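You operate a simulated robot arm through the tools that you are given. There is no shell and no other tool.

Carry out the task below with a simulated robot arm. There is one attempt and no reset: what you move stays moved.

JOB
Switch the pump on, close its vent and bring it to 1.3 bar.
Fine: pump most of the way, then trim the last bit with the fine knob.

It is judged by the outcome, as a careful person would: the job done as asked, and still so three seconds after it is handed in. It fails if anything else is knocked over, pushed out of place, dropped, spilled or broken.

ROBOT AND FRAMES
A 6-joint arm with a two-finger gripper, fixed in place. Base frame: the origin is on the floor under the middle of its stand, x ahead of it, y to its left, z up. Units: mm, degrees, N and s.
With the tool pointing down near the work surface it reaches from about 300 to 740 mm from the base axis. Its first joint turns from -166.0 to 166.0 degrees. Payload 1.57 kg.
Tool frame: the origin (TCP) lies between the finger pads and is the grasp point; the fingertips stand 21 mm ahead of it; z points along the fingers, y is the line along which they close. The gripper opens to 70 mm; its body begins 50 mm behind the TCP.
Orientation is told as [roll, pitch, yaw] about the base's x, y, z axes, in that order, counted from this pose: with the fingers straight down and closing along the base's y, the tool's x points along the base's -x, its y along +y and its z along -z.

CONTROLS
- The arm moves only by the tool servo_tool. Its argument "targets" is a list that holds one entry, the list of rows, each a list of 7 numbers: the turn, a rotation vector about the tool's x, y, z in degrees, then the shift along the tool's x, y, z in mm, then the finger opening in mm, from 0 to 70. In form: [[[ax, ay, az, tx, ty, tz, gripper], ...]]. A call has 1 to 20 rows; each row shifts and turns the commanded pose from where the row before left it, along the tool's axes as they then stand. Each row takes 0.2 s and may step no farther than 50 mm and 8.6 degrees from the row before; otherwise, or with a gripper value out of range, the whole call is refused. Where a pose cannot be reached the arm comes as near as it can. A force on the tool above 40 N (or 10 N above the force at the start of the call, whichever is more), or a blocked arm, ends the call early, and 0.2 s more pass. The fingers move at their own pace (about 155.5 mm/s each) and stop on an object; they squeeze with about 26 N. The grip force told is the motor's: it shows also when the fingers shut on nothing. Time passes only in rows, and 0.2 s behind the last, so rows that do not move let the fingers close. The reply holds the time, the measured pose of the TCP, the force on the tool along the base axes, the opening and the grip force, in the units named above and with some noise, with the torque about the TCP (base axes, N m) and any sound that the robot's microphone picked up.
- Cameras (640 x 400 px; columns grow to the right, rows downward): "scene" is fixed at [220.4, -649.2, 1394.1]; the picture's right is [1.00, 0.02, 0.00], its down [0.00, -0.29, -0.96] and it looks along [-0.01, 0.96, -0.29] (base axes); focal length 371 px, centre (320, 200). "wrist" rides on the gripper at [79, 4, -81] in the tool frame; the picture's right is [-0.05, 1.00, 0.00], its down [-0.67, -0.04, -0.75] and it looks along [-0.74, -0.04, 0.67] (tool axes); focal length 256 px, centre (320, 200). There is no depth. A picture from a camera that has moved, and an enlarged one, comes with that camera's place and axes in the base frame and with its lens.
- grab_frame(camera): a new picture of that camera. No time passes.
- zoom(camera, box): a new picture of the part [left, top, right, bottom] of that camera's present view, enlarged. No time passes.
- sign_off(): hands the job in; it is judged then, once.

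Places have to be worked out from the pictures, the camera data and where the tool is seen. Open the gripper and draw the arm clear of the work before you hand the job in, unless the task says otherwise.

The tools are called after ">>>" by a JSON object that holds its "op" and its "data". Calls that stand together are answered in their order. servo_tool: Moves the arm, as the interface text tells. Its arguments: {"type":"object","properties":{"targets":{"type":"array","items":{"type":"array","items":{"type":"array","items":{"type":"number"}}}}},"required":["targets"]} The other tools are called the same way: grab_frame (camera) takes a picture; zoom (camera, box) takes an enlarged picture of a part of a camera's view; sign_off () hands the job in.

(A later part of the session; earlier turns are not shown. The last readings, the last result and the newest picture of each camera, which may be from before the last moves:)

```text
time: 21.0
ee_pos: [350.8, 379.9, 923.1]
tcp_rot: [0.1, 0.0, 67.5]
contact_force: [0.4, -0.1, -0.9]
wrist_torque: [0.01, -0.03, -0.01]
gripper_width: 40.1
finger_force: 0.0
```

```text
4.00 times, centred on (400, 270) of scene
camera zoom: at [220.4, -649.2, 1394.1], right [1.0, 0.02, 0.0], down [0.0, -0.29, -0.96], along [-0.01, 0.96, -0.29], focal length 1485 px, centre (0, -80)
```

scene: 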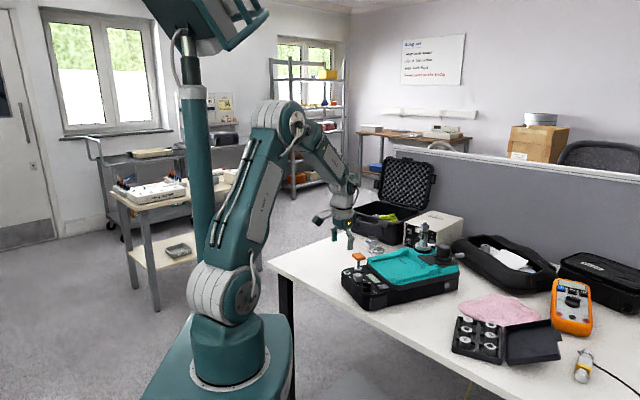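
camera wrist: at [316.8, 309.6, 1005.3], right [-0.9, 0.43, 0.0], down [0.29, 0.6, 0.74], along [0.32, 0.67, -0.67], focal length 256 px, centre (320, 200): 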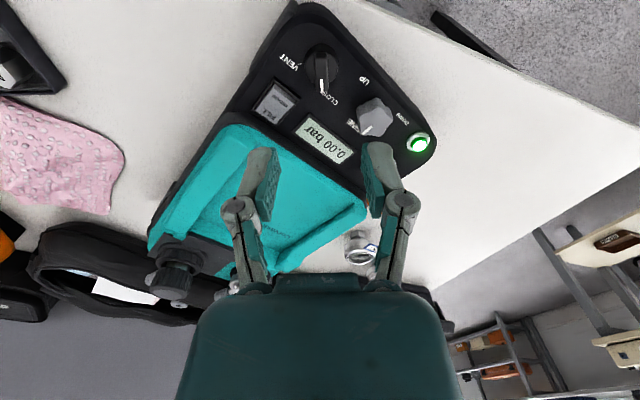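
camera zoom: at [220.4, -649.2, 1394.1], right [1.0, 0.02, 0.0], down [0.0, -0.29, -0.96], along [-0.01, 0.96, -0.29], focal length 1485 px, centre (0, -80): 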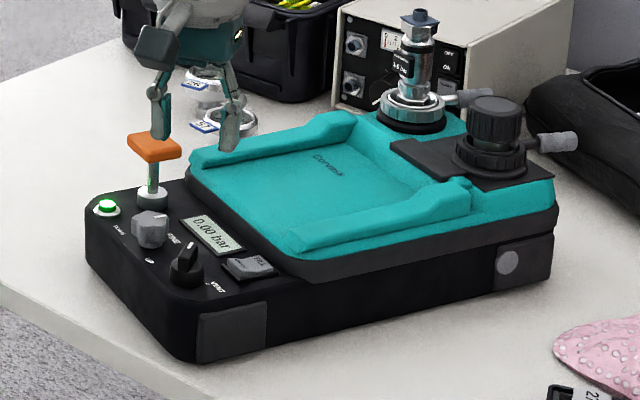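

The device has hardly moved (well under a millimetre). I'll confirm the pointer against the CLOSED tick in the wrist view.

>>> {"op": "zoom", "data": {"camera": "wrist", "box": [272, 40, 368, 100]}}

>>> {"op": "zoom", "data": {"camera": "wrist", "box": [330, 60, 458, 180]}}

```text
6.67 times, centred on (320, 70) of wrist
camera zoom: at [316.8, 309.6, 1005.3], right [-0.9, 0.43, 0.0], down [0.29, 0.6, 0.74], along [0.32, 0.67, -0.67], focal length 1707 px, centre (320, 1067)
```

zoom: 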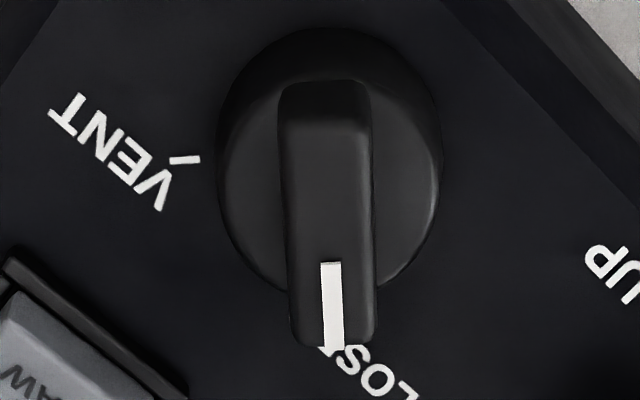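

```text
3.33 times, centred on (394, 120) of wrist
camera zoom: at [316.8, 309.6, 1005.3], right [-0.9, 0.43, 0.0], down [0.29, 0.6, 0.74], along [0.32, 0.67, -0.67], focal length 853 px, centre (73, 467)
```

zoom: 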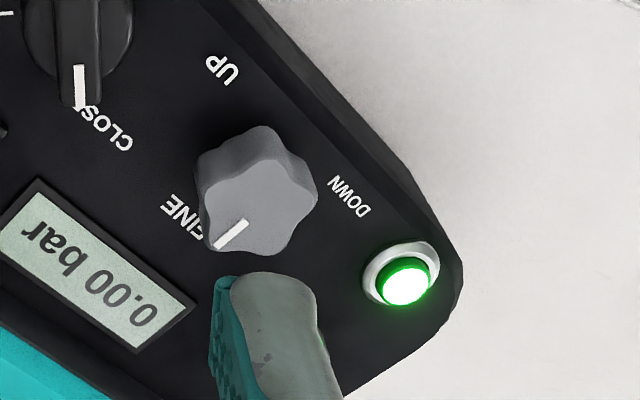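

The vent pointer now sits exactly on the CLOSED tick (67°). Next is the pump handle: it's about 42 mm wide across the panel and 28 mm deep, so I'll move above it with yaw 22°, fingers open to 62 mm, closing across its width.

>>> {"op": "servo_tool", "data": {"targets": [[[0, 0, 7.6, 0, 0, 0, 40], [0, 0, 7.6, 0, 0, 0, 40], [0, 0, 7.6, 0, 0, 0, 40], [0, 0, 7.6, 0, 0, 0, 40], [0, 0, 7.6, 0, 0, 0, 40], [0, 0, 7.5, 0, 0, 0, 40], [0, 0, 0, -8.2, 40.5, 0, 62], [0, 0, 0, -8.2, 40.5, 0, 62], [0, 0, 0, -8.2, 40.5, 0, 62], [0, 0, 0, 0, 0, 0, 62]]]}}

>>> {"op": "grab_frame", "data": {"camera": "wrist"}}

>>> {"op": "zoom", "data": {"camera": "wrist", "box": [240, 30, 400, 150]}}

>>> {"op": "zoom", "data": {"camera": "scene", "box": [334, 235, 404, 295]}}

```text
time: 23.2
ee_pos: [328.8, 504.4, 919.3]
tcp_rot: [0.2, -0.1, 22.0]
contact_force: [0.8, -0.1, -0.4]
wrist_torque: [0.03, -0.01, -0.02]
gripper_width: 61.9
finger_force: 0.0
```

```text
taken
camera wrist: at [252.5, 479.2, 1001.1], right [-0.32, 0.95, 0.0], down [0.63, 0.21, 0.74], along [0.7, 0.24, -0.67], focal length 256 px, centre (320, 200)
```

wrist: 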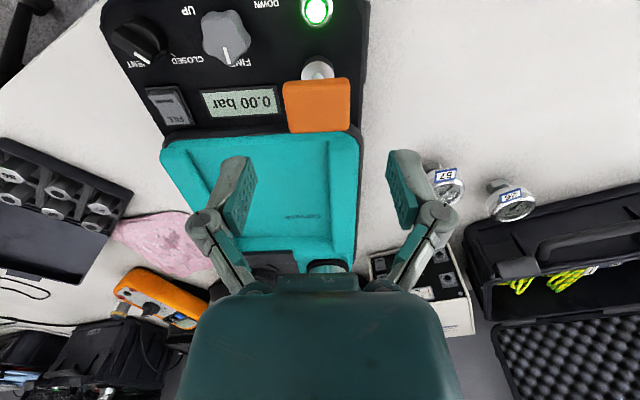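

```text
3.33 times, centred on (320, 90) of wrist
camera zoom: at [252.5, 479.2, 1001.1], right [-0.32, 0.95, 0.0], down [0.63, 0.21, 0.74], along [0.7, 0.24, -0.67], focal length 853 px, centre (320, 567)
```

zoom: 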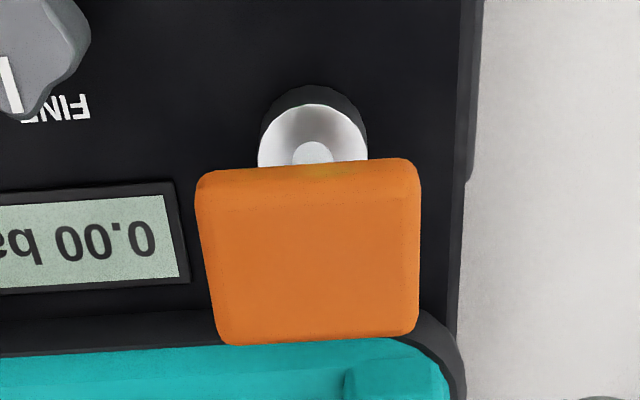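

```text
6.67 times, centred on (369, 265) of scene
camera zoom: at [220.4, -649.2, 1394.1], right [1.0, 0.02, 0.0], down [0.0, -0.29, -0.96], along [-0.01, 0.96, -0.29], focal length 2475 px, centre (-7, -233)
```

zoom: 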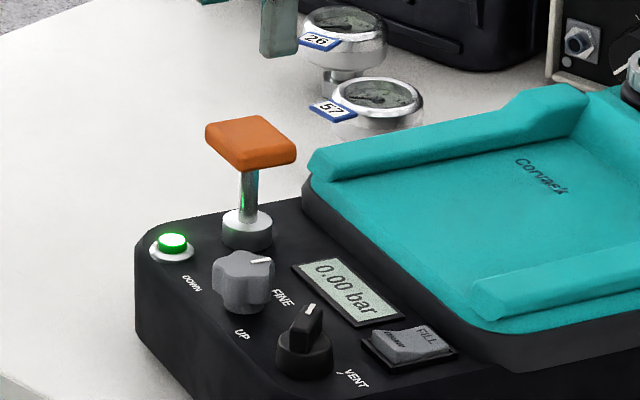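

The handle top centre is about (330.5, 505), with the handle turned about 2° more than the gripper. I'll make small corrections and lower so the open fingers sit either side of the handle.

>>> {"op": "servo_tool", "data": {"targets": [[[0, 0, -2, -3, -1.2, 0, 62], [0, 0, 0, 0, 0, 25, 62], [0, 0, 0, 0, 0, 24, 62], [0, 0, 0, 0, 0, 0, 62]]]}}

>>> {"op": "zoom", "data": {"camera": "wrist", "box": [200, 80, 440, 230]}}

>>> {"op": "zoom", "data": {"camera": "scene", "box": [334, 235, 404, 295]}}

```text
time: 24.2
ee_pos: [331.2, 505.4, 873.5]
tcp_rot: [0.2, 0.0, 24.0]
contact_force: [0.1, -0.8, 0.2]
wrist_torque: [0.01, 0.0, 0.0]
gripper_width: 62.1
finger_force: 0.0
```

```text
2.67 times, centred on (320, 155) of wrist
camera zoom: at [256.8, 477.7, 955.1], right [-0.36, 0.93, 0.0], down [0.62, 0.24, 0.74], along [0.69, 0.27, -0.67], focal length 683 px, centre (320, 320)
```

zoom: 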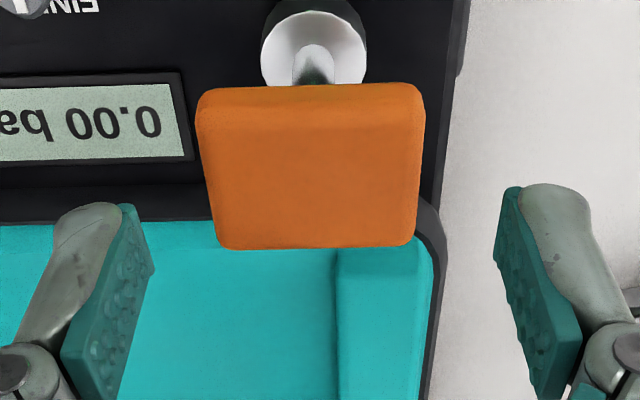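

```text
6.67 times, centred on (369, 265) of scene
camera zoom: at [220.4, -649.2, 1394.1], right [1.0, 0.02, 0.0], down [0.0, -0.29, -0.96], along [-0.01, 0.96, -0.29], focal length 2475 px, centre (-7, -233)
```

zoom: 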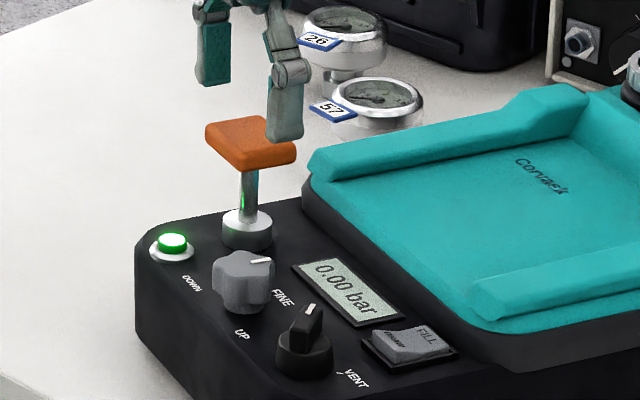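

Alignment is good (about 1 mm right, 1 mm forward). I'll lower 13 mm so the pads cover the handle's sides, then close on it.

>>> {"op": "servo_tool", "data": {"targets": [[[0, 0, 0, -0.5, -1.2, 7, 62], [0, 0, 0, 0, 0, 6, 62], [0, 0, 0, 0, 0, 0, 50], [0, 0, 0, 0, 0, 0, 44], [0, 0, 0, 0, 0, 0, 36], [0, 0, 0, 0, 0, 0, 30], [0, 0, 0, 0, 0, 0, 30]]]}}

>>> {"op": "zoom", "data": {"camera": "scene", "box": [334, 235, 404, 295]}}

```text
time: 25.8
ee_pos: [331.5, 502.6, 860.9]
tcp_rot: [0.1, -0.1, 24.0]
contact_force: [-2.3, 3.4, 1.1]
wrist_torque: [0.13, 0.08, -0.43]
gripper_width: 41.6
finger_force: 25.9
```

```text
6.67 times, centred on (369, 265) of scene
camera zoom: at [220.4, -649.2, 1394.1], right [1.0, 0.02, 0.0], down [0.0, -0.29, -0.96], along [-0.01, 0.96, -0.29], focal length 2475 px, centre (-7, -233)
```

zoom: 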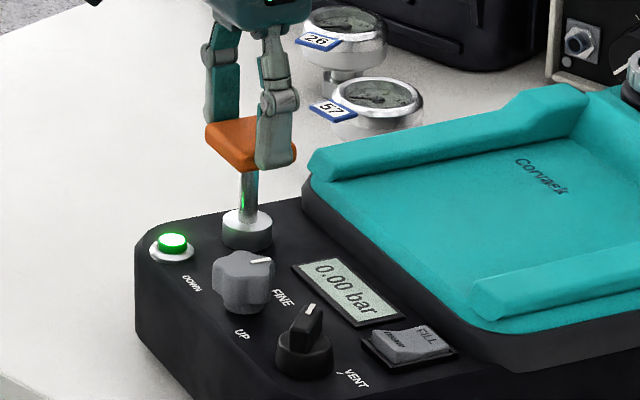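

The handle is held at 41.6 mm, with a slight twist that I'll ease by 1°. Then I'll try a small test stroke of 10 mm and watch the force and the display.

>>> {"op": "servo_tool", "data": {"targets": [[[0, 0, 1, 0, 0, 0, 30], [0, 0, 0, 0, 0, 3, 30], [0, 0, 0, 0, 0, 3, 30], [0, 0, 0, 0, 0, 4, 30]]]}}

>>> {"op": "zoom", "data": {"camera": "scene", "box": [334, 235, 404, 295]}}

```text
time: 26.8
ee_pos: [330.6, 503.4, 852.6]
tcp_rot: [0.2, 0.0, 23.1]
contact_force: [-9.1, 24.6, 2.4]
wrist_torque: [0.3, 0.76, 0.07]
gripper_width: 41.6
finger_force: 25.6
```

```text
6.67 times, centred on (369, 265) of scene
camera zoom: at [220.4, -649.2, 1394.1], right [1.0, 0.02, 0.0], down [0.0, -0.29, -0.96], along [-0.01, 0.96, -0.29], focal length 2475 px, centre (-7, -233)
```

zoom: 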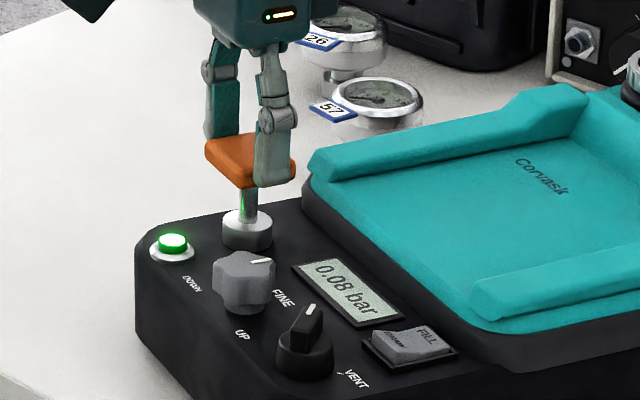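

Pumping works: the display shows 0.08 bar for a 10 mm stroke. There's a sideways load of about 26 N, so I'll first relieve it by shifting left 1.5 mm.

>>> {"op": "servo_tool", "data": {"targets": [[[0, 0, 0, 0, 1.0, 0, 30], [0, 0, 0, 0, 0.6, 0, 30], [0, 0, 0, 0, 0, 0, 30]]]}}

```text
time: 27.6
ee_pos: [331.1, 502.8, 852.8]
tcp_rot: [0.2, 0.1, 23.0]
contact_force: [-13.9, 16.5, 1.8]
wrist_torque: [0.4, 0.2, 0.05]
gripper_width: 41.7
finger_force: 25.9
```

It's still about 20 N to the left and 6 N toward the user. I'll shift another 1.6 mm left and 0.5 mm toward the user.

>>> {"op": "servo_tool", "data": {"targets": [[[0, 0, 0, 0.3, 0.8, 0, 30], [0, 0, 0, 0.2, 0.8, 0, 30], [0, 0, 0, 0, 0, 0, 30]]]}}

```text
time: 28.4
ee_pos: [330.8, 502.6, 851.2]
tcp_rot: [-0.1, 0.1, 23.0]
contact_force: [-9.2, 3.0, 2.4]
wrist_torque: [0.11, 0.17, -0.02]
gripper_width: 41.8
finger_force: 26.1
```

The load is down to below 10 N. I'll make one more small correction and continue the downstroke by 20 mm.

>>> {"op": "servo_tool", "data": {"targets": [[[0, 0, 0, 0.6, 0.4, 0, 30], [0, 0, 0, 0, 0, 4, 30], [0, 0, 0, 0, 0, 4, 30], [0, 0, 0, 0, 0, 4, 30], [0, 0, 0, 0, 0, 4, 30], [0, 0, 0, 0, 0, 4, 30]]]}}

>>> {"op": "zoom", "data": {"camera": "scene", "box": [334, 235, 404, 295]}}

```text
time: 29.8
ee_pos: [331.2, 503.6, 831.4]
tcp_rot: [0.0, 0.1, 23.0]
contact_force: [4.6, -20.9, 3.5]
wrist_torque: [-0.52, -0.2, -0.13]
gripper_width: 41.8
finger_force: 25.9
heard: click
```

```text
6.67 times, centred on (369, 265) of scene
camera zoom: at [220.4, -649.2, 1394.1], right [1.0, 0.02, 0.0], down [0.0, -0.29, -0.96], along [-0.01, 0.96, -0.29], focal length 2475 px, centre (-7, -233)
```

zoom: 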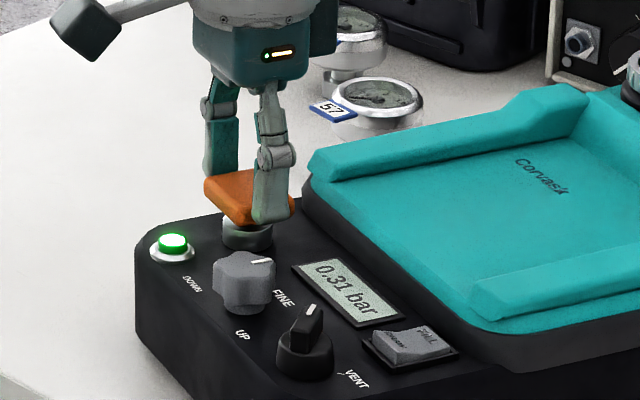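

The display shows 0.31 bar with a click at the bottom of the stroke. I'll ease the side load by 0.8 mm and pull the handle back up about 29 mm.

>>> {"op": "servo_tool", "data": {"targets": [[[0, 0, 0, 0, -0.8, 0, 30], [0, 0, 0, 0, 0, -5, 30], [0, 0, 0, 0, 0, -6, 30], [0, 0, 0, 0, 0, -6, 30], [0, 0, 0, 0, 0, -6, 30], [0, 0, 0, 0, 0, -6, 30], [0, 0, 0, 0, 0, 0, 30]]]}}

>>> {"op": "zoom", "data": {"camera": "scene", "box": [334, 235, 404, 295]}}

```text
time: 31.4
ee_pos: [331.2, 503.4, 860.0]
tcp_rot: [0.1, 0.1, 23.0]
contact_force: [9.8, -16.5, 2.1]
wrist_torque: [-0.3, -0.21, 0.04]
gripper_width: 41.4
finger_force: 25.5
```

```text
6.67 times, centred on (369, 265) of scene
camera zoom: at [220.4, -649.2, 1394.1], right [1.0, 0.02, 0.0], down [0.0, -0.29, -0.96], along [-0.01, 0.96, -0.29], focal length 2475 px, centre (-7, -233)
```

zoom: 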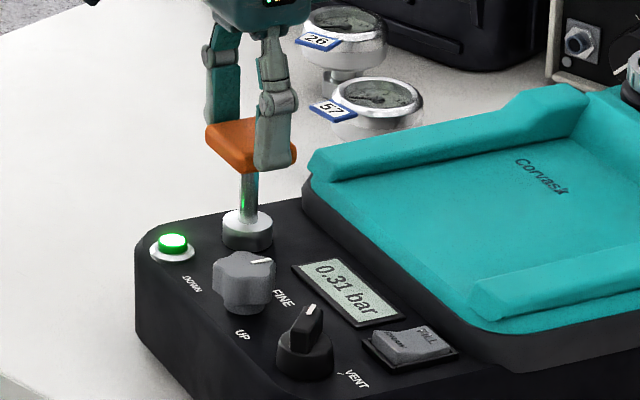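

The pressure holds at 0.31 bar on the upstroke. I'll correct the offset another 0.8 mm and make the second full stroke, down and up, watching the reading.

>>> {"op": "servo_tool", "data": {"targets": [[[0, 0, 0, 0, -0.8, 0, 30], [0, 0, 0, 0, 0, 5, 30], [0, 0, 0, 0, 0, 6, 30], [0, 0, 0, 0, 0, 6, 30], [0, 0, 0, 0, 0, 6, 30], [0, 0, 0, 0, 0, 6, 30], [0, 0, 0, 0, 0, 0, 30]]]}}

>>> {"op": "zoom", "data": {"camera": "scene", "box": [334, 235, 404, 295]}}

```text
time: 33.0
ee_pos: [330.1, 502.4, 831.4]
tcp_rot: [0.2, 0.0, 23.0]
contact_force: [15.1, -6.9, 5.3]
wrist_torque: [-0.19, -0.19, -0.01]
gripper_width: 41.7
finger_force: 26.4
heard: click
```

```text
6.67 times, centred on (369, 265) of scene
camera zoom: at [220.4, -649.2, 1394.1], right [1.0, 0.02, 0.0], down [0.0, -0.29, -0.96], along [-0.01, 0.96, -0.29], focal length 2475 px, centre (-7, -233)
```

zoom: 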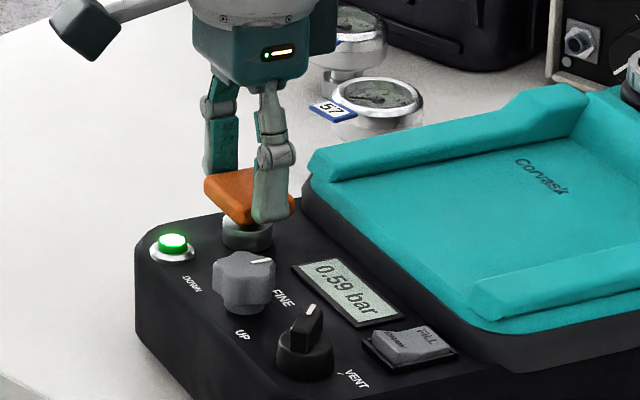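

The reading is 0.59 bar after the second stroke. I'll ease the small side load and make a third stroke (up, then down).

>>> {"op": "servo_tool", "data": {"targets": [[[0, 0, 0, -0.5, -0.5, 0, 30], [0, 0, 0, 0, 0, -5, 30], [0, 0, 0, 0, 0, -6, 30], [0, 0, 0, 0, 0, -6, 30], [0, 0, 0, 0, 0, -6, 30], [0, 0, 0, 0, 0, -6, 30], [0, 0, 0, 0, 0, 0, 30], [0, 0, 0, 0, 0, 5, 30], [0, 0, 0, 0, 0, 6, 30], [0, 0, 0, 0, 0, 6, 30], [0, 0, 0, 0, 0, 6, 30], [0, 0, 0, 0, 0, 6, 30], [0, 0, 0, 0, 0, 0, 30]]]}}

>>> {"op": "zoom", "data": {"camera": "scene", "box": [334, 235, 404, 295]}}

```text
time: 35.8
ee_pos: [330.1, 503.6, 832.4]
tcp_rot: [0.1, 0.0, 23.0]
contact_force: [-4.3, -10.0, 7.7]
wrist_torque: [-0.04, 0.05, -0.01]
gripper_width: 41.7
finger_force: 25.6
heard: click
```

```text
6.67 times, centred on (369, 265) of scene
camera zoom: at [220.4, -649.2, 1394.1], right [1.0, 0.02, 0.0], down [0.0, -0.29, -0.96], along [-0.01, 0.96, -0.29], focal length 2475 px, centre (-7, -233)
```

zoom: 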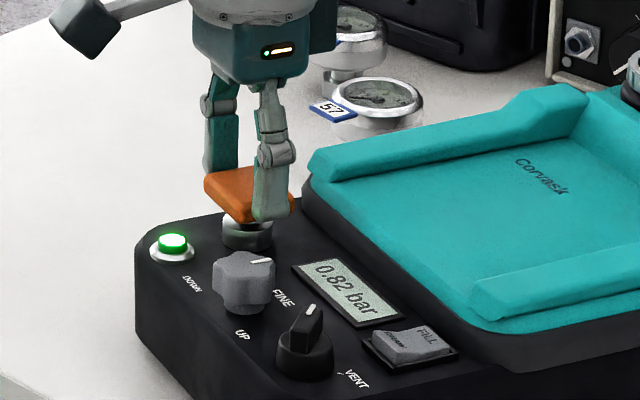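

0.82 bar after the third stroke, with gains shrinking. A fourth stroke follows.

>>> {"op": "servo_tool", "data": {"targets": [[[0, 0, 0, 0.2, -0.4, 0, 30], [0, 0, 0, 0, 0, -5, 30], [0, 0, 0, 0, 0, -6, 30], [0, 0, 0, 0, 0, -6, 30], [0, 0, 0, 0, 0, -6, 30], [0, 0, 0, 0, 0, -6, 30], [0, 0, 0, 0, 0, 0, 30], [0, 0, 0, 0, 0, 5, 30], [0, 0, 0, 0, 0, 6, 30], [0, 0, 0, 0, 0, 6, 30], [0, 0, 0, 0, 0, 6, 30], [0, 0, 0, 0, 0, 6, 30], [0, 0, 0, 0, 0, 0, 30]]]}}

>>> {"op": "zoom", "data": {"camera": "scene", "box": [334, 235, 404, 295]}}

```text
time: 38.6
ee_pos: [331.0, 502.8, 831.3]
tcp_rot: [0.3, -0.1, 22.9]
contact_force: [18.4, 7.1, 7.8]
wrist_torque: [0.13, -0.29, 0.01]
gripper_width: 41.6
finger_force: 25.8
heard: click
```

```text
6.67 times, centred on (369, 265) of scene
camera zoom: at [220.4, -649.2, 1394.1], right [1.0, 0.02, 0.0], down [0.0, -0.29, -0.96], along [-0.01, 0.96, -0.29], focal length 2475 px, centre (-7, -233)
```

zoom: 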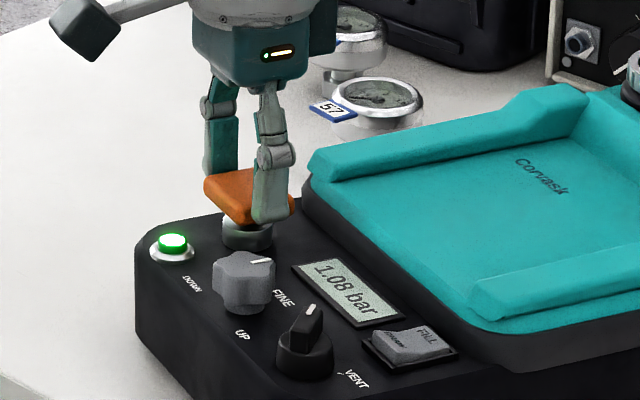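

1.08 bar now. The next stroke must be partial: I'll raise the handle and push down about 18 mm, then read before going further.

>>> {"op": "servo_tool", "data": {"targets": [[[0, 0, 0, -0.6, 0, 0, 30], [0, 0, 0, 0, 0, -5, 30], [0, 0, 0, 0, 0, -6, 30], [0, 0, 0, 0, 0, -6, 30], [0, 0, 0, 0, 0, -6, 30], [0, 0, 0, 0, 0, -6, 30], [0, 0, 0, 0, 0, 0, 30], [0, 0, 0, 0, 0, 5, 30], [0, 0, 0, 0, 0, 5, 30], [0, 0, 0, 0, 0, 5, 30], [0, 0, 0, 0, 0, 3, 30], [0, 0, 0, 0, 0, 0, 30]]]}}

>>> {"op": "zoom", "data": {"camera": "scene", "box": [334, 235, 404, 295]}}

```text
time: 41.2
ee_pos: [331.1, 502.9, 843.5]
tcp_rot: [0.2, 0.0, 23.1]
contact_force: [-6.3, 13.4, 6.7]
wrist_torque: [0.29, 0.16, 0.0]
gripper_width: 41.4
finger_force: 26.0
```

```text
6.67 times, centred on (369, 265) of scene
camera zoom: at [220.4, -649.2, 1394.1], right [1.0, 0.02, 0.0], down [0.0, -0.29, -0.96], along [-0.01, 0.96, -0.29], focal length 2475 px, centre (-7, -233)
```

zoom: 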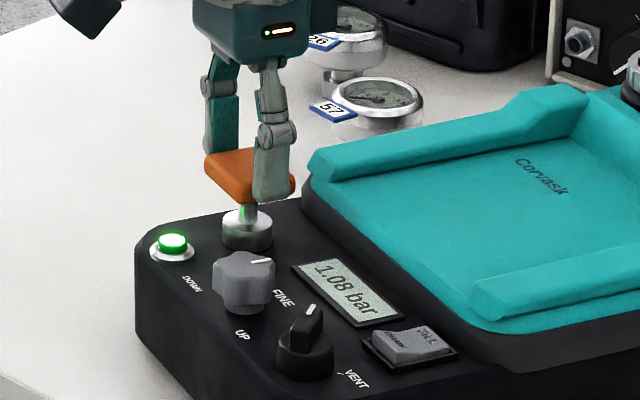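

It still reads 1.08 bar, so the pump must first compress before its valve opens; the gain comes in the lower part of the stroke. I'll go down 5 mm more and read again.

>>> {"op": "servo_tool", "data": {"targets": [[[0, 0, 0, 0, 0.3, 3, 30], [0, 0, 0, 0, 0, 2, 30], [0, 0, 0, 0, 0, 0, 30]]]}}

>>> {"op": "zoom", "data": {"camera": "scene", "box": [334, 235, 404, 295]}}

```text
time: 42.0
ee_pos: [330.8, 503.8, 837.7]
tcp_rot: [0.1, 0.1, 23.0]
contact_force: [-8.3, 8.5, 8.2]
wrist_torque: [0.19, 0.09, 0.02]
gripper_width: 41.6
finger_force: 26.1
```

```text
6.67 times, centred on (369, 265) of scene
camera zoom: at [220.4, -649.2, 1394.1], right [1.0, 0.02, 0.0], down [0.0, -0.29, -0.96], along [-0.01, 0.96, -0.29], focal length 2475 px, centre (-7, -233)
```

zoom: 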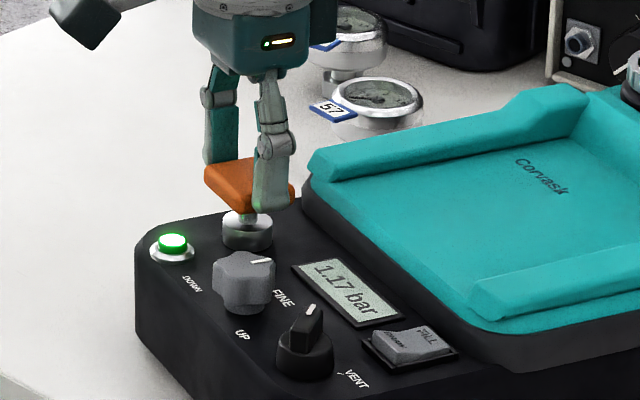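

1.17 bar now, gaining roughly 0.02 per mm. Another 3 mm should bring it near 1.24.

>>> {"op": "servo_tool", "data": {"targets": [[[0, 0, 0, 0, 0, 1.5, 30], [0, 0, 0, 0, 0, 1.2, 30], [0, 0, 0, 0, 0, 0, 30]]]}}

>>> {"op": "zoom", "data": {"camera": "scene", "box": [334, 235, 404, 295]}}

```text
time: 42.8
ee_pos: [331.5, 502.6, 834.2]
tcp_rot: [0.1, 0.1, 23.0]
contact_force: [-9.9, 8.9, 9.3]
wrist_torque: [0.17, 0.19, -0.02]
gripper_width: 41.7
finger_force: 26.3
heard: click
```

```text
6.67 times, centred on (369, 265) of scene
camera zoom: at [220.4, -649.2, 1394.1], right [1.0, 0.02, 0.0], down [0.0, -0.29, -0.96], along [-0.01, 0.96, -0.29], focal length 2475 px, centre (-7, -233)
```

zoom: 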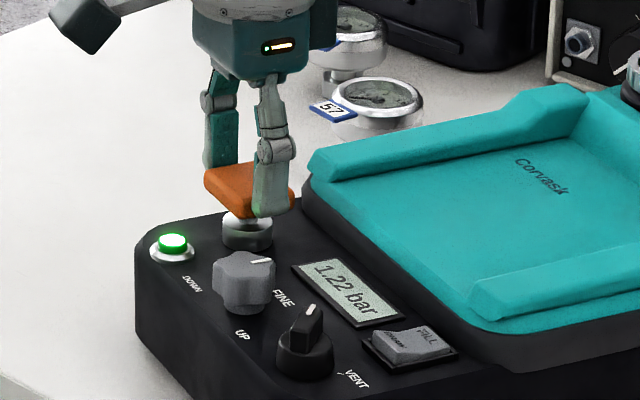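

1.22 bar. One more millimetre should give about 1.25, leaving a small remainder for the fine knob.

>>> {"op": "servo_tool", "data": {"targets": [[[0, 0, 0, 0, 0, 1.2, 30], [0, 0, 0, 0, 0, 0, 30]]]}}

>>> {"op": "zoom", "data": {"camera": "scene", "box": [334, 235, 404, 295]}}

```text
time: 43.4
ee_pos: [331.7, 502.4, 833.7]
tcp_rot: [0.1, 0.1, 23.0]
contact_force: [-13.5, 0.1, 9.7]
wrist_torque: [0.14, 0.19, -0.06]
gripper_width: 41.5
finger_force: 26.3
```

```text
6.67 times, centred on (369, 265) of scene
camera zoom: at [220.4, -649.2, 1394.1], right [1.0, 0.02, 0.0], down [0.0, -0.29, -0.96], along [-0.01, 0.96, -0.29], focal length 2475 px, centre (-7, -233)
```

zoom: 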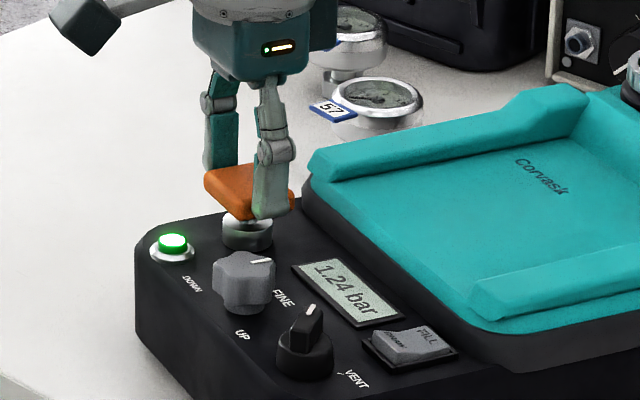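

1.24 bar is a good point to stop pumping. I'll open the fingers, rise straight up clear of the handle, and check whether the pressure holds.

>>> {"op": "servo_tool", "data": {"targets": [[[0, 0, 0, 0, 0, 0, 48], [0, 0, 0, 0, 0, 0, 56], [0, 0, 0, 0, 0, 0, 58], [0, 0, 0, 0, 0, -20, 58], [0, 0, 0, 0, 0, -40, 58], [0, 0, 0, 0, 0, -40, 58], [0, 0, 0, 0, 0, 0, 58]]]}}

>>> {"op": "grab_frame", "data": {"camera": "wrist"}}

>>> {"op": "zoom", "data": {"camera": "scene", "box": [334, 235, 404, 295]}}

```text
time: 45.0
ee_pos: [333.1, 503.0, 937.0]
tcp_rot: [0.2, 0.2, 22.9]
contact_force: [-0.4, 1.1, 0.5]
wrist_torque: [-0.01, -0.05, -0.04]
gripper_width: 57.8
finger_force: 0.0
```

```text
taken
camera wrist: at [257.8, 476.3, 1017.2], right [-0.34, 0.94, 0.0], down [0.63, 0.23, 0.74], along [0.7, 0.26, -0.67], focal length 256 px, centre (320, 200)
```

wrist: 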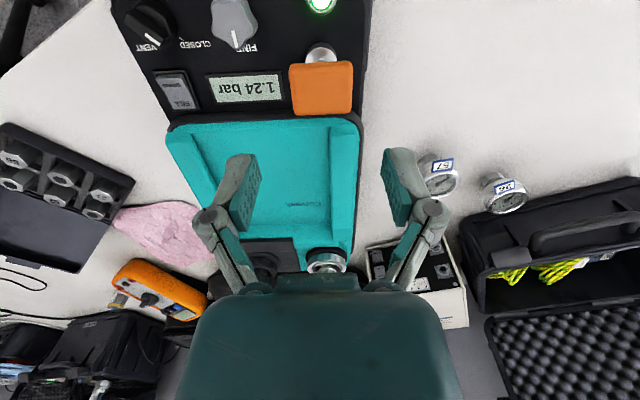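

```text
6.67 times, centred on (369, 265) of scene
camera zoom: at [220.4, -649.2, 1394.1], right [1.0, 0.02, 0.0], down [0.0, -0.29, -0.96], along [-0.01, 0.96, -0.29], focal length 2475 px, centre (-7, -233)
```

zoom: 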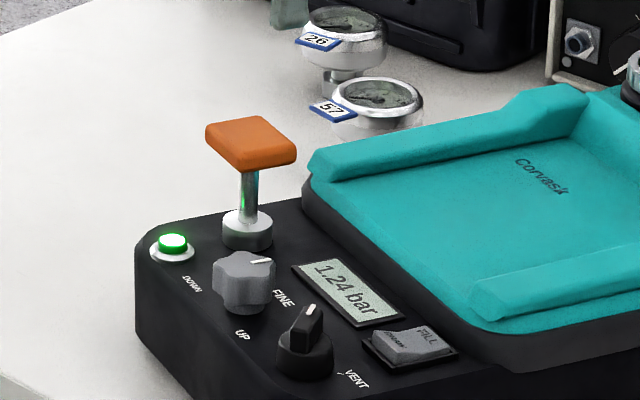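

The handle springs back up by itself and the pressure holds at 1.24 bar. Now I move above the grey FINE knob, near (326, 437), turning the gripper to yaw 65° so I have room to turn clockwise.

>>> {"op": "servo_tool", "data": {"targets": [[[0, 0, 0, 15.7, -29.3, 0, 58], [0, 0, 0, 15.7, -29.3, 0, 58], [0, 0, -7, 0, 0, 0, 50], [0, 0, -7, 0, 0, 0, 50], [0, 0, -7, 0, 0, 0, 50], [0, 0, -7, 0, 0, 0, 50], [0, 0, -7, 0, 0, 0, 50], [0, 0, -7, 0, 0, 0, 50], [0, 0, 0, 0, 0, 30, 50], [0, 0, 0, 0, 0, 0, 50]]]}}

>>> {"op": "grab_frame", "data": {"camera": "wrist"}}

>>> {"op": "zoom", "data": {"camera": "wrist", "box": [256, 40, 384, 120]}}

```text
time: 47.2
ee_pos: [325.4, 438.7, 904.9]
tcp_rot: [0.1, 0.0, 65.1]
contact_force: [-0.8, 0.2, -0.5]
wrist_torque: [0.04, 0.02, 0.01]
gripper_width: 49.8
finger_force: 0.1
```

```text
taken
camera wrist: at [288.7, 369.1, 985.3], right [-0.88, 0.47, 0.0], down [0.31, 0.59, 0.75], along [0.35, 0.66, -0.67], focal length 256 px, centre (320, 200)
```

wrist: 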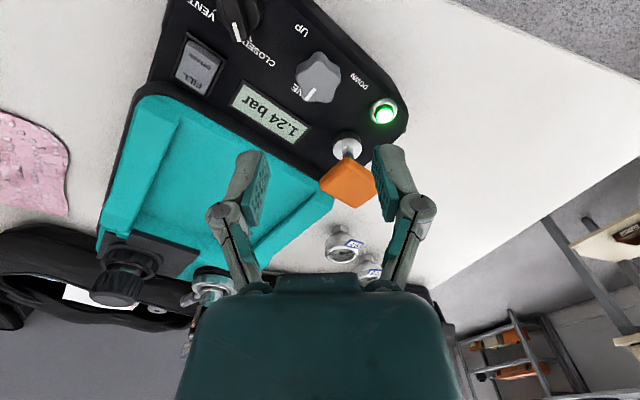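

```text
5.00 times, centred on (320, 80) of wrist
camera zoom: at [288.7, 369.1, 985.3], right [-0.88, 0.47, 0.0], down [0.31, 0.59, 0.75], along [0.35, 0.66, -0.67], focal length 1280 px, centre (320, 800)
```

zoom: 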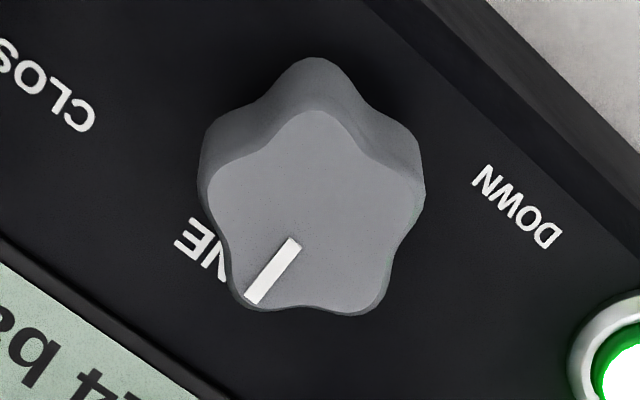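

The FINE knob has five lobes and its centre is about (325.3, 435.4), with the marked lobe at 25°. For a firm grip I'll align the closing line with a lobe (yaw 79°), correct the position and come down to just above it.

>>> {"op": "servo_tool", "data": {"targets": [[[0, 0, -7, 0, 0, 0, 50], [0, 0, -7, 0, 0, 0, 50], [0, 0, 0, 3.6, -0.3, 0, 50], [0, 0, 0, 0, 0, 30, 50], [0, 0, 0, 0, 0, 29, 50], [0, 0, 0, 0, 0, 0, 50]]]}}

>>> {"op": "zoom", "data": {"camera": "wrist", "box": [256, 60, 384, 160]}}

>>> {"op": "zoom", "data": {"camera": "scene", "box": [334, 235, 404, 295]}}

```text
time: 48.6
ee_pos: [326.7, 434.6, 846.8]
tcp_rot: [0.1, -0.1, 79.0]
contact_force: [-0.1, -0.2, -0.1]
wrist_torque: [-0.01, -0.01, 0.0]
gripper_width: 49.7
finger_force: 0.0
```

```text
4.00 times, centred on (320, 110) of wrist
camera zoom: at [307.6, 358.1, 928.5], right [-0.97, 0.24, 0.0], down [0.16, 0.65, 0.75], along [0.18, 0.72, -0.67], focal length 1024 px, centre (320, 560)
```

zoom: 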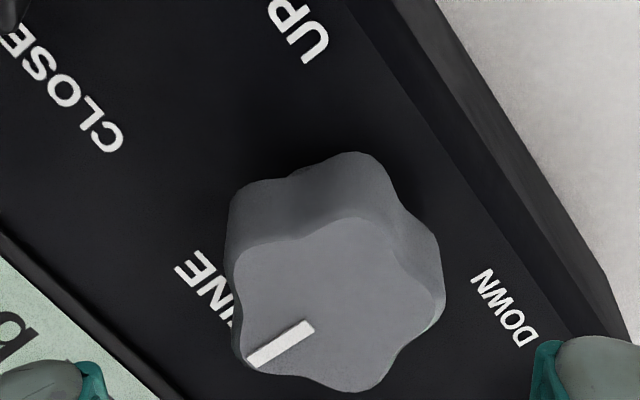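

```text
6.67 times, centred on (369, 265) of scene
camera zoom: at [220.4, -649.2, 1394.1], right [1.0, 0.02, 0.0], down [0.0, -0.29, -0.96], along [-0.01, 0.96, -0.29], focal length 2475 px, centre (-7, -233)
```

zoom: 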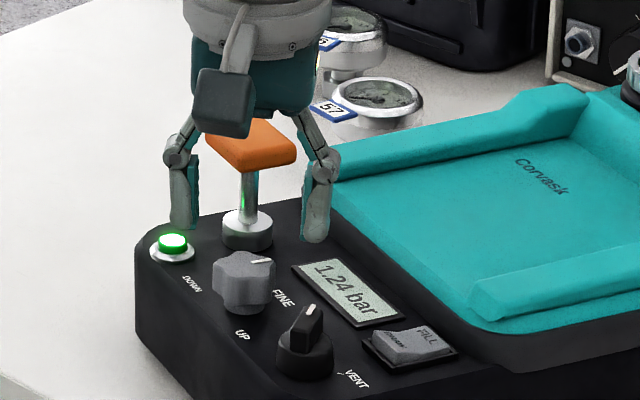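

The knob centre is 2 mm left of the tool axis; with the lobe asymmetry I'll shift 3 mm left and 0.8 mm toward the user, lower to grip depth (tips near z 800), and close.

>>> {"op": "servo_tool", "data": {"targets": [[[0, 0, 0, 0.8, 3, 0, 50], [0, 0, 0, 0, 0, 13, 50], [0, 0, 0, 0, 0, 12, 50], [0, 0, 0, 0, 0, 0, 40], [0, 0, 0, 0, 0, 0, 32], [0, 0, 0, 0, 0, 0, 26], [0, 0, 0, 0, 0, 0, 15], [0, 0, 0, 0, 0, 0, 15]]]}}

>>> {"op": "zoom", "data": {"camera": "wrist", "box": [240, 80, 400, 180]}}

>>> {"op": "zoom", "data": {"camera": "scene", "box": [334, 235, 404, 295]}}

```text
time: 50.4
ee_pos: [325.3, 431.9, 819.4]
tcp_rot: [0.1, -0.2, 79.0]
contact_force: [18.6, -4.3, 0.5]
wrist_torque: [0.04, -0.31, -0.12]
gripper_width: 30.4
finger_force: 25.8
```

```text
4.00 times, centred on (320, 130) of wrist
camera zoom: at [305.7, 355.8, 901.7], right [-0.97, 0.24, 0.0], down [0.16, 0.64, 0.75], along [0.18, 0.72, -0.67], focal length 1024 px, centre (320, 480)
```

zoom: 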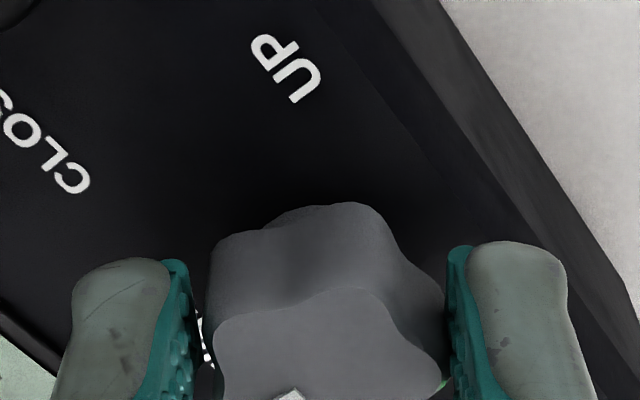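

```text
6.67 times, centred on (369, 265) of scene
camera zoom: at [220.4, -649.2, 1394.1], right [1.0, 0.02, 0.0], down [0.0, -0.29, -0.96], along [-0.01, 0.96, -0.29], focal length 2475 px, centre (-7, -233)
```

zoom: 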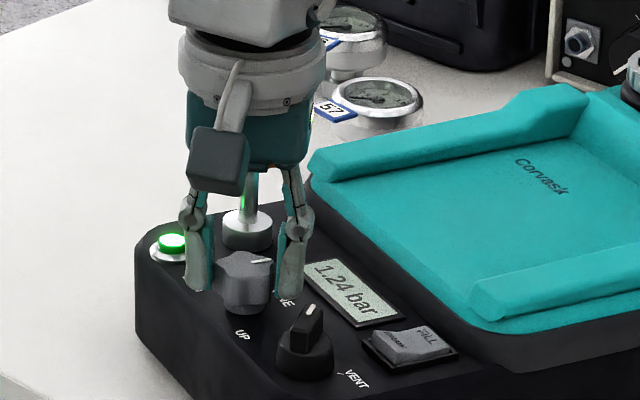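

The knob is gripped at 30.4 mm, with about 19 N side load pushing the tool right. I'll ease the offset 1 mm right, then begin turning clockwise by a few degrees.

>>> {"op": "servo_tool", "data": {"targets": [[[0, 0, 0, 0, -0.6, 0, 15], [0, 0, 0, 0, -0.6, 0, 15], [0, 0, 0, 0, 0, 0, 15]]]}}

```text
time: 51.2
ee_pos: [325.9, 431.4, 821.7]
tcp_rot: [0.1, -0.1, 79.0]
contact_force: [26.6, -6.7, 8.2]
wrist_torque: [-0.34, -0.4, -0.1]
gripper_width: 30.1
finger_force: 26.0
```

The side load went up rather than down; it may lag, as it did before. I'll hold one moment and read again without moving.

>>> {"op": "servo_tool", "data": {"targets": [[[0, 0, 0, 0, 0, 0, 15], [0, 0, 0, 0, 0, 0, 15]]]}}

>>> {"op": "zoom", "data": {"camera": "scene", "box": [334, 250, 390, 292]}}

>>> {"op": "zoom", "data": {"camera": "wrist", "box": [240, 90, 400, 190]}}

```text
time: 51.8
ee_pos: [324.1, 431.3, 821.0]
tcp_rot: [0.1, -0.1, 78.9]
contact_force: [29.9, -8.1, 10.6]
wrist_torque: [-0.19, -0.68, -0.12]
gripper_width: 30.3
finger_force: 25.6
```

```text
9.52 times, centred on (362, 271) of scene
camera zoom: at [220.4, -649.2, 1394.1], right [1.0, 0.02, 0.0], down [0.0, -0.29, -0.96], along [-0.01, 0.96, -0.29], focal length 3535 px, centre (-80, -476)
```

zoom: 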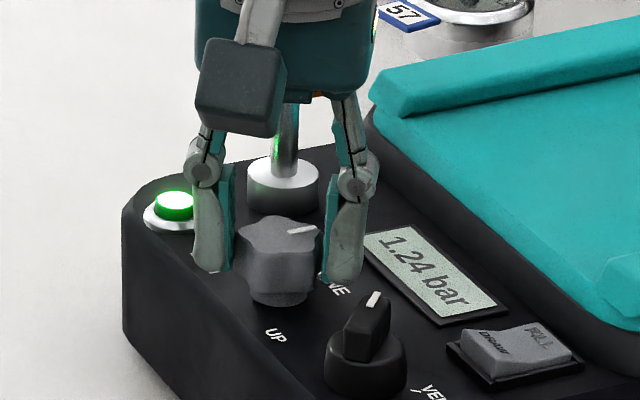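

```text
4.00 times, centred on (320, 140) of wrist
camera zoom: at [305.6, 355.8, 901.7], right [-0.97, 0.24, 0.0], down [0.16, 0.64, 0.75], along [0.18, 0.72, -0.67], focal length 1024 px, centre (320, 440)
```

zoom: 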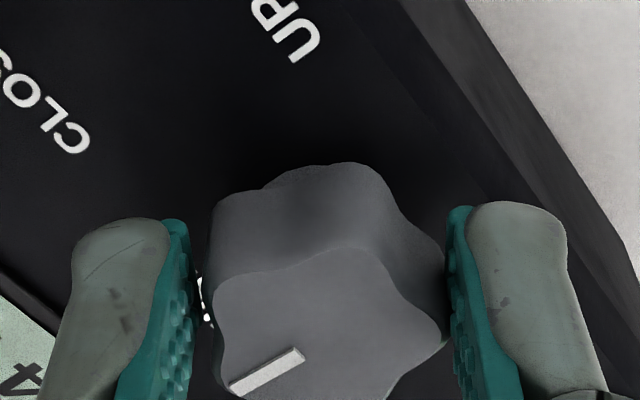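

The load builds along the closing line, so the finger on the display side is doing the pressing and the tool still needs to go further right. I'll shift another 1.2 mm and read.

>>> {"op": "servo_tool", "data": {"targets": [[[0, 0, 0, 0, -0.6, 0, 15], [0, 0, 0, 0, -0.6, 0, 15], [0, 0, 0, 0, 0, 0, 15]]]}}

```text
time: 52.6
ee_pos: [326.4, 432.7, 820.3]
tcp_rot: [0.1, -0.1, 78.9]
contact_force: [27.6, -5.2, 10.8]
wrist_torque: [0.23, -0.59, -0.09]
gripper_width: 30.5
finger_force: 26.5
```

It's still around 28 N, so rather than fight it I'll open, back off slightly, and re-measure the knob against the gripper centre.

>>> {"op": "servo_tool", "data": {"targets": [[[0, 0, 0, 0, 0, 0, 40], [0, 0, 0, 0, 0, 0, 46], [0, 0, 0, 0, 0, 0, 46]]]}}

>>> {"op": "zoom", "data": {"camera": "wrist", "box": [240, 90, 400, 190]}}

>>> {"op": "zoom", "data": {"camera": "scene", "box": [334, 250, 390, 292]}}

```text
time: 53.4
ee_pos: [324.3, 432.6, 820.0]
tcp_rot: [0.2, 0.0, 79.0]
contact_force: [0.4, -0.1, -0.1]
wrist_torque: [-0.03, -0.01, 0.04]
gripper_width: 46.1
finger_force: 0.0
```

```text
4.00 times, centred on (320, 140) of wrist
camera zoom: at [304.8, 355.2, 901.5], right [-0.97, 0.24, 0.0], down [0.16, 0.65, 0.75], along [0.18, 0.72, -0.67], focal length 1024 px, centre (320, 440)
```

zoom: 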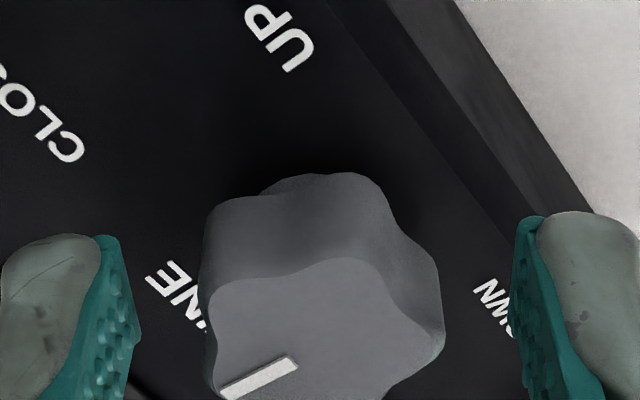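

```text
9.52 times, centred on (362, 271) of scene
camera zoom: at [220.4, -649.2, 1394.1], right [1.0, 0.02, 0.0], down [0.0, -0.29, -0.96], along [-0.01, 0.96, -0.29], focal length 3535 px, centre (-80, -476)
```

zoom: 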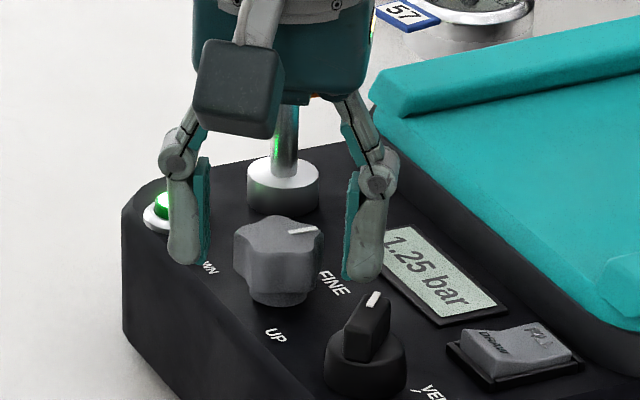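

Free of contact, the knob is centred between the fingers sideways but about 2.5 mm forward of the pads. The display reads 1.25, so the small clockwise nudge (about 3°) raised it: clockwise is UP. I'll move 2.5 mm forward and re-grip.

>>> {"op": "servo_tool", "data": {"targets": [[[0, 0, 0, -2.5, 0, 0, 46], [0, 0, 0, 0, 0, 0, 38], [0, 0, 0, 0, 0, 0, 32], [0, 0, 0, 0, 0, 0, 28], [0, 0, 0, 0, 0, 0, 24]]]}}

>>> {"op": "zoom", "data": {"camera": "wrist", "box": [240, 90, 400, 190]}}

>>> {"op": "zoom", "data": {"camera": "scene", "box": [334, 250, 390, 292]}}

```text
time: 54.6
ee_pos: [326.0, 432.7, 818.8]
tcp_rot: [0.1, -0.1, 78.9]
contact_force: [1.3, 0.2, 0.0]
wrist_torque: [-0.05, -0.01, 0.01]
gripper_width: 30.5
finger_force: 26.5
```

```text
4.00 times, centred on (320, 140) of wrist
camera zoom: at [306.2, 357.8, 901.5], right [-0.97, 0.24, 0.0], down [0.16, 0.65, 0.75], along [0.18, 0.72, -0.67], focal length 1024 px, centre (320, 440)
```

zoom: 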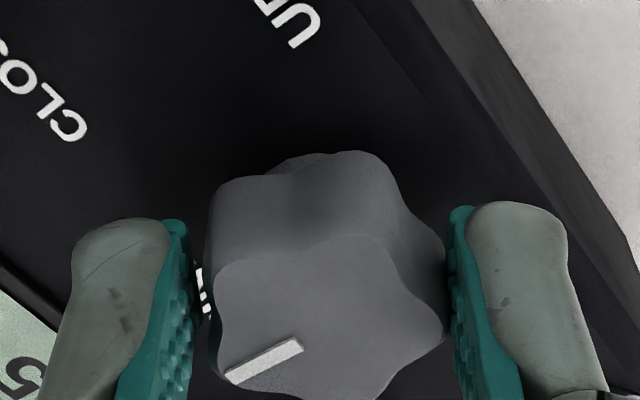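

```text
9.52 times, centred on (362, 271) of scene
camera zoom: at [220.4, -649.2, 1394.1], right [1.0, 0.02, 0.0], down [0.0, -0.29, -0.96], along [-0.01, 0.96, -0.29], focal length 3535 px, centre (-80, -476)
```

zoom: 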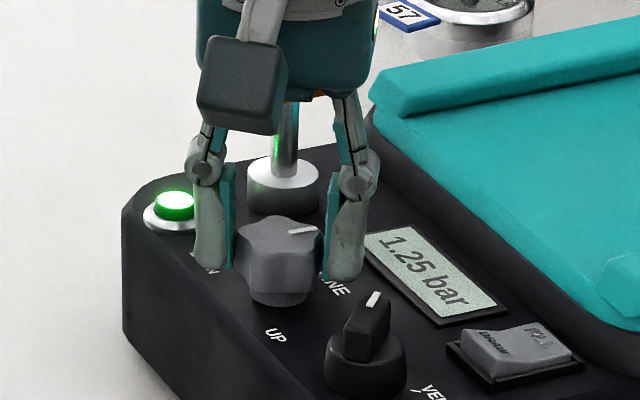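

Now the grip is clean with almost no side force, still 1.25 bar. I'll turn clockwise 6° and read.

>>> {"op": "servo_tool", "data": {"targets": [[[0, 0, 3, 0, 0, 0, 24], [0, 0, 3, 0, 0, 0, 24], [0, 0, 0, 0, 0, 0, 24]]]}}

>>> {"op": "zoom", "data": {"camera": "scene", "box": [334, 250, 390, 292]}}

```text
time: 55.4
ee_pos: [325.0, 432.8, 820.0]
tcp_rot: [0.0, -0.1, 73.0]
contact_force: [1.1, -4.5, 4.2]
wrist_torque: [-0.07, 0.0, -0.01]
gripper_width: 30.8
finger_force: 25.3
```

```text
9.52 times, centred on (362, 271) of scene
camera zoom: at [220.4, -649.2, 1394.1], right [1.0, 0.02, 0.0], down [0.0, -0.29, -0.96], along [-0.01, 0.96, -0.29], focal length 3535 px, centre (-80, -476)
```

zoom: 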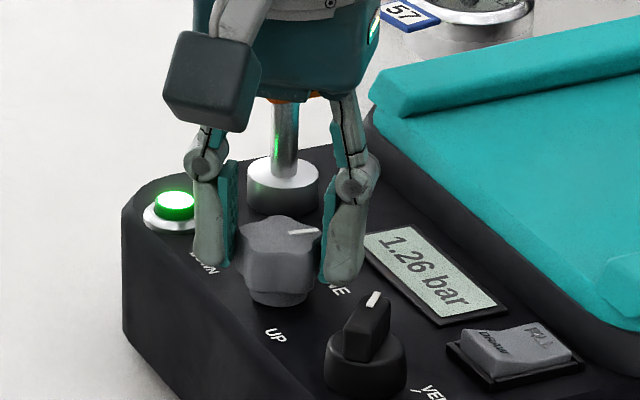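

1.26 bar: the knob follows and it rises. I'll turn another 10° clockwise.

>>> {"op": "servo_tool", "data": {"targets": [[[0, 0, 3.4, 0, 0, 0, 24], [0, 0, 3.3, 0, 0, 0, 24], [0, 0, 3.3, 0, 0, 0, 24], [0, 0, 0, 0, 0, 0, 24]]]}}

>>> {"op": "zoom", "data": {"camera": "scene", "box": [334, 250, 390, 292]}}

```text
time: 56.4
ee_pos: [325.7, 434.5, 820.3]
tcp_rot: [0.1, 0.0, 63.0]
contact_force: [8.0, -9.6, 0.4]
wrist_torque: [0.46, -0.47, -0.04]
gripper_width: 30.3
finger_force: 25.9
```

```text
9.52 times, centred on (362, 271) of scene
camera zoom: at [220.4, -649.2, 1394.1], right [1.0, 0.02, 0.0], down [0.0, -0.29, -0.96], along [-0.01, 0.96, -0.29], focal length 3535 px, centre (-80, -476)
```

zoom: 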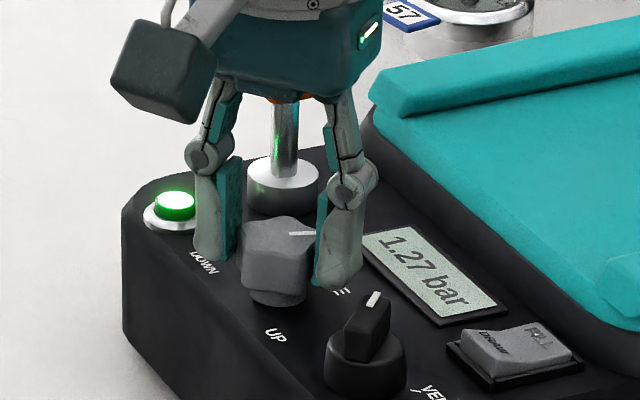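

1.27 bar. The rate is roughly 0.01 bar per 8°, so I'll turn another 16° with a tiny side correction.

>>> {"op": "servo_tool", "data": {"targets": [[[0, 0, 4, 0.2, -0.4, 0, 24], [0, 0, 4, 0, 0, 0, 24], [0, 0, 4, 0, 0, 0, 24], [0, 0, 4, 0, 0, 0, 24], [0, 0, 0, 0, 0, 0, 24]]]}}

>>> {"op": "zoom", "data": {"camera": "scene", "box": [334, 250, 390, 292]}}

```text
time: 57.6
ee_pos: [324.1, 435.4, 820.0]
tcp_rot: [0.2, 0.0, 46.9]
contact_force: [-0.6, -6.5, 9.4]
wrist_torque: [-0.07, 0.0, -0.03]
gripper_width: 30.6
finger_force: 26.2
```

```text
9.52 times, centred on (362, 271) of scene
camera zoom: at [220.4, -649.2, 1394.1], right [1.0, 0.02, 0.0], down [0.0, -0.29, -0.96], along [-0.01, 0.96, -0.29], focal length 3535 px, centre (-80, -476)
```

zoom: 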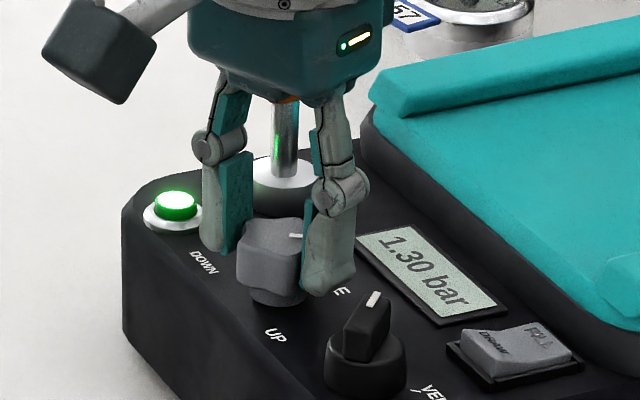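

The display reads 1.30 bar. I'll open the fingers gently and lift straight up, then check that the reading holds.

>>> {"op": "servo_tool", "data": {"targets": [[[0, 0, 0, 0, 0, 0, 36], [0, 0, 0, 0, 0, 0, 46], [0, 0, 0, 0, 0, 0, 46], [0, 0, 0, 0, 0, -20, 46], [0, 0, 0, 0, 0, -40, 46], [0, 0, 0, 0, 0, -40, 46], [0, 0, 0, 0, 0, 0, 46]]]}}

>>> {"op": "zoom", "data": {"camera": "scene", "box": [334, 250, 390, 292]}}

>>> {"op": "grab_frame", "data": {"camera": "wrist"}}

```text
time: 59.2
ee_pos: [329.4, 435.0, 918.5]
tcp_rot: [0.0, 0.0, 47.0]
contact_force: [-0.8, 0.8, -0.4]
wrist_torque: [-0.02, 0.01, 0.01]
gripper_width: 46.0
finger_force: 0.1
```

```text
9.52 times, centred on (362, 271) of scene
camera zoom: at [220.4, -649.2, 1394.1], right [1.0, 0.02, 0.0], down [0.0, -0.29, -0.96], along [-0.01, 0.96, -0.29], focal length 3535 px, centre (-80, -476)
```

zoom: 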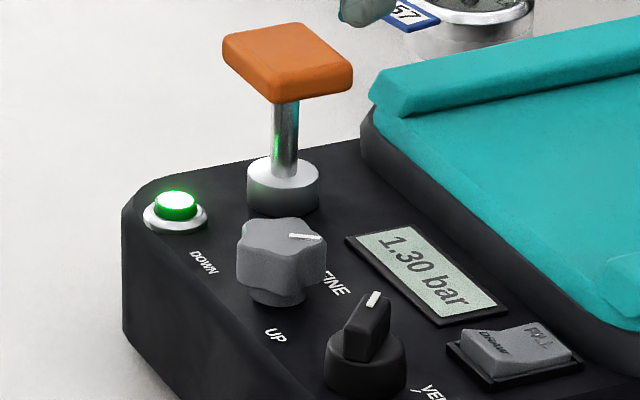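

```text
taken
camera wrist: at [270.9, 380.2, 1000.2], right [-0.69, 0.72, 0.0], down [0.48, 0.46, 0.74], along [0.53, 0.52, -0.67], focal length 256 px, centre (320, 200)
```

wrist: 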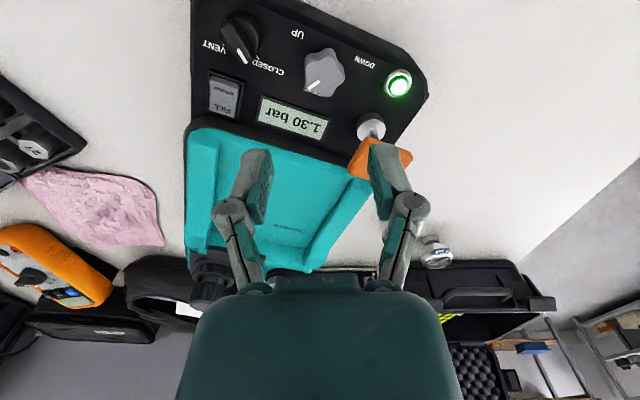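

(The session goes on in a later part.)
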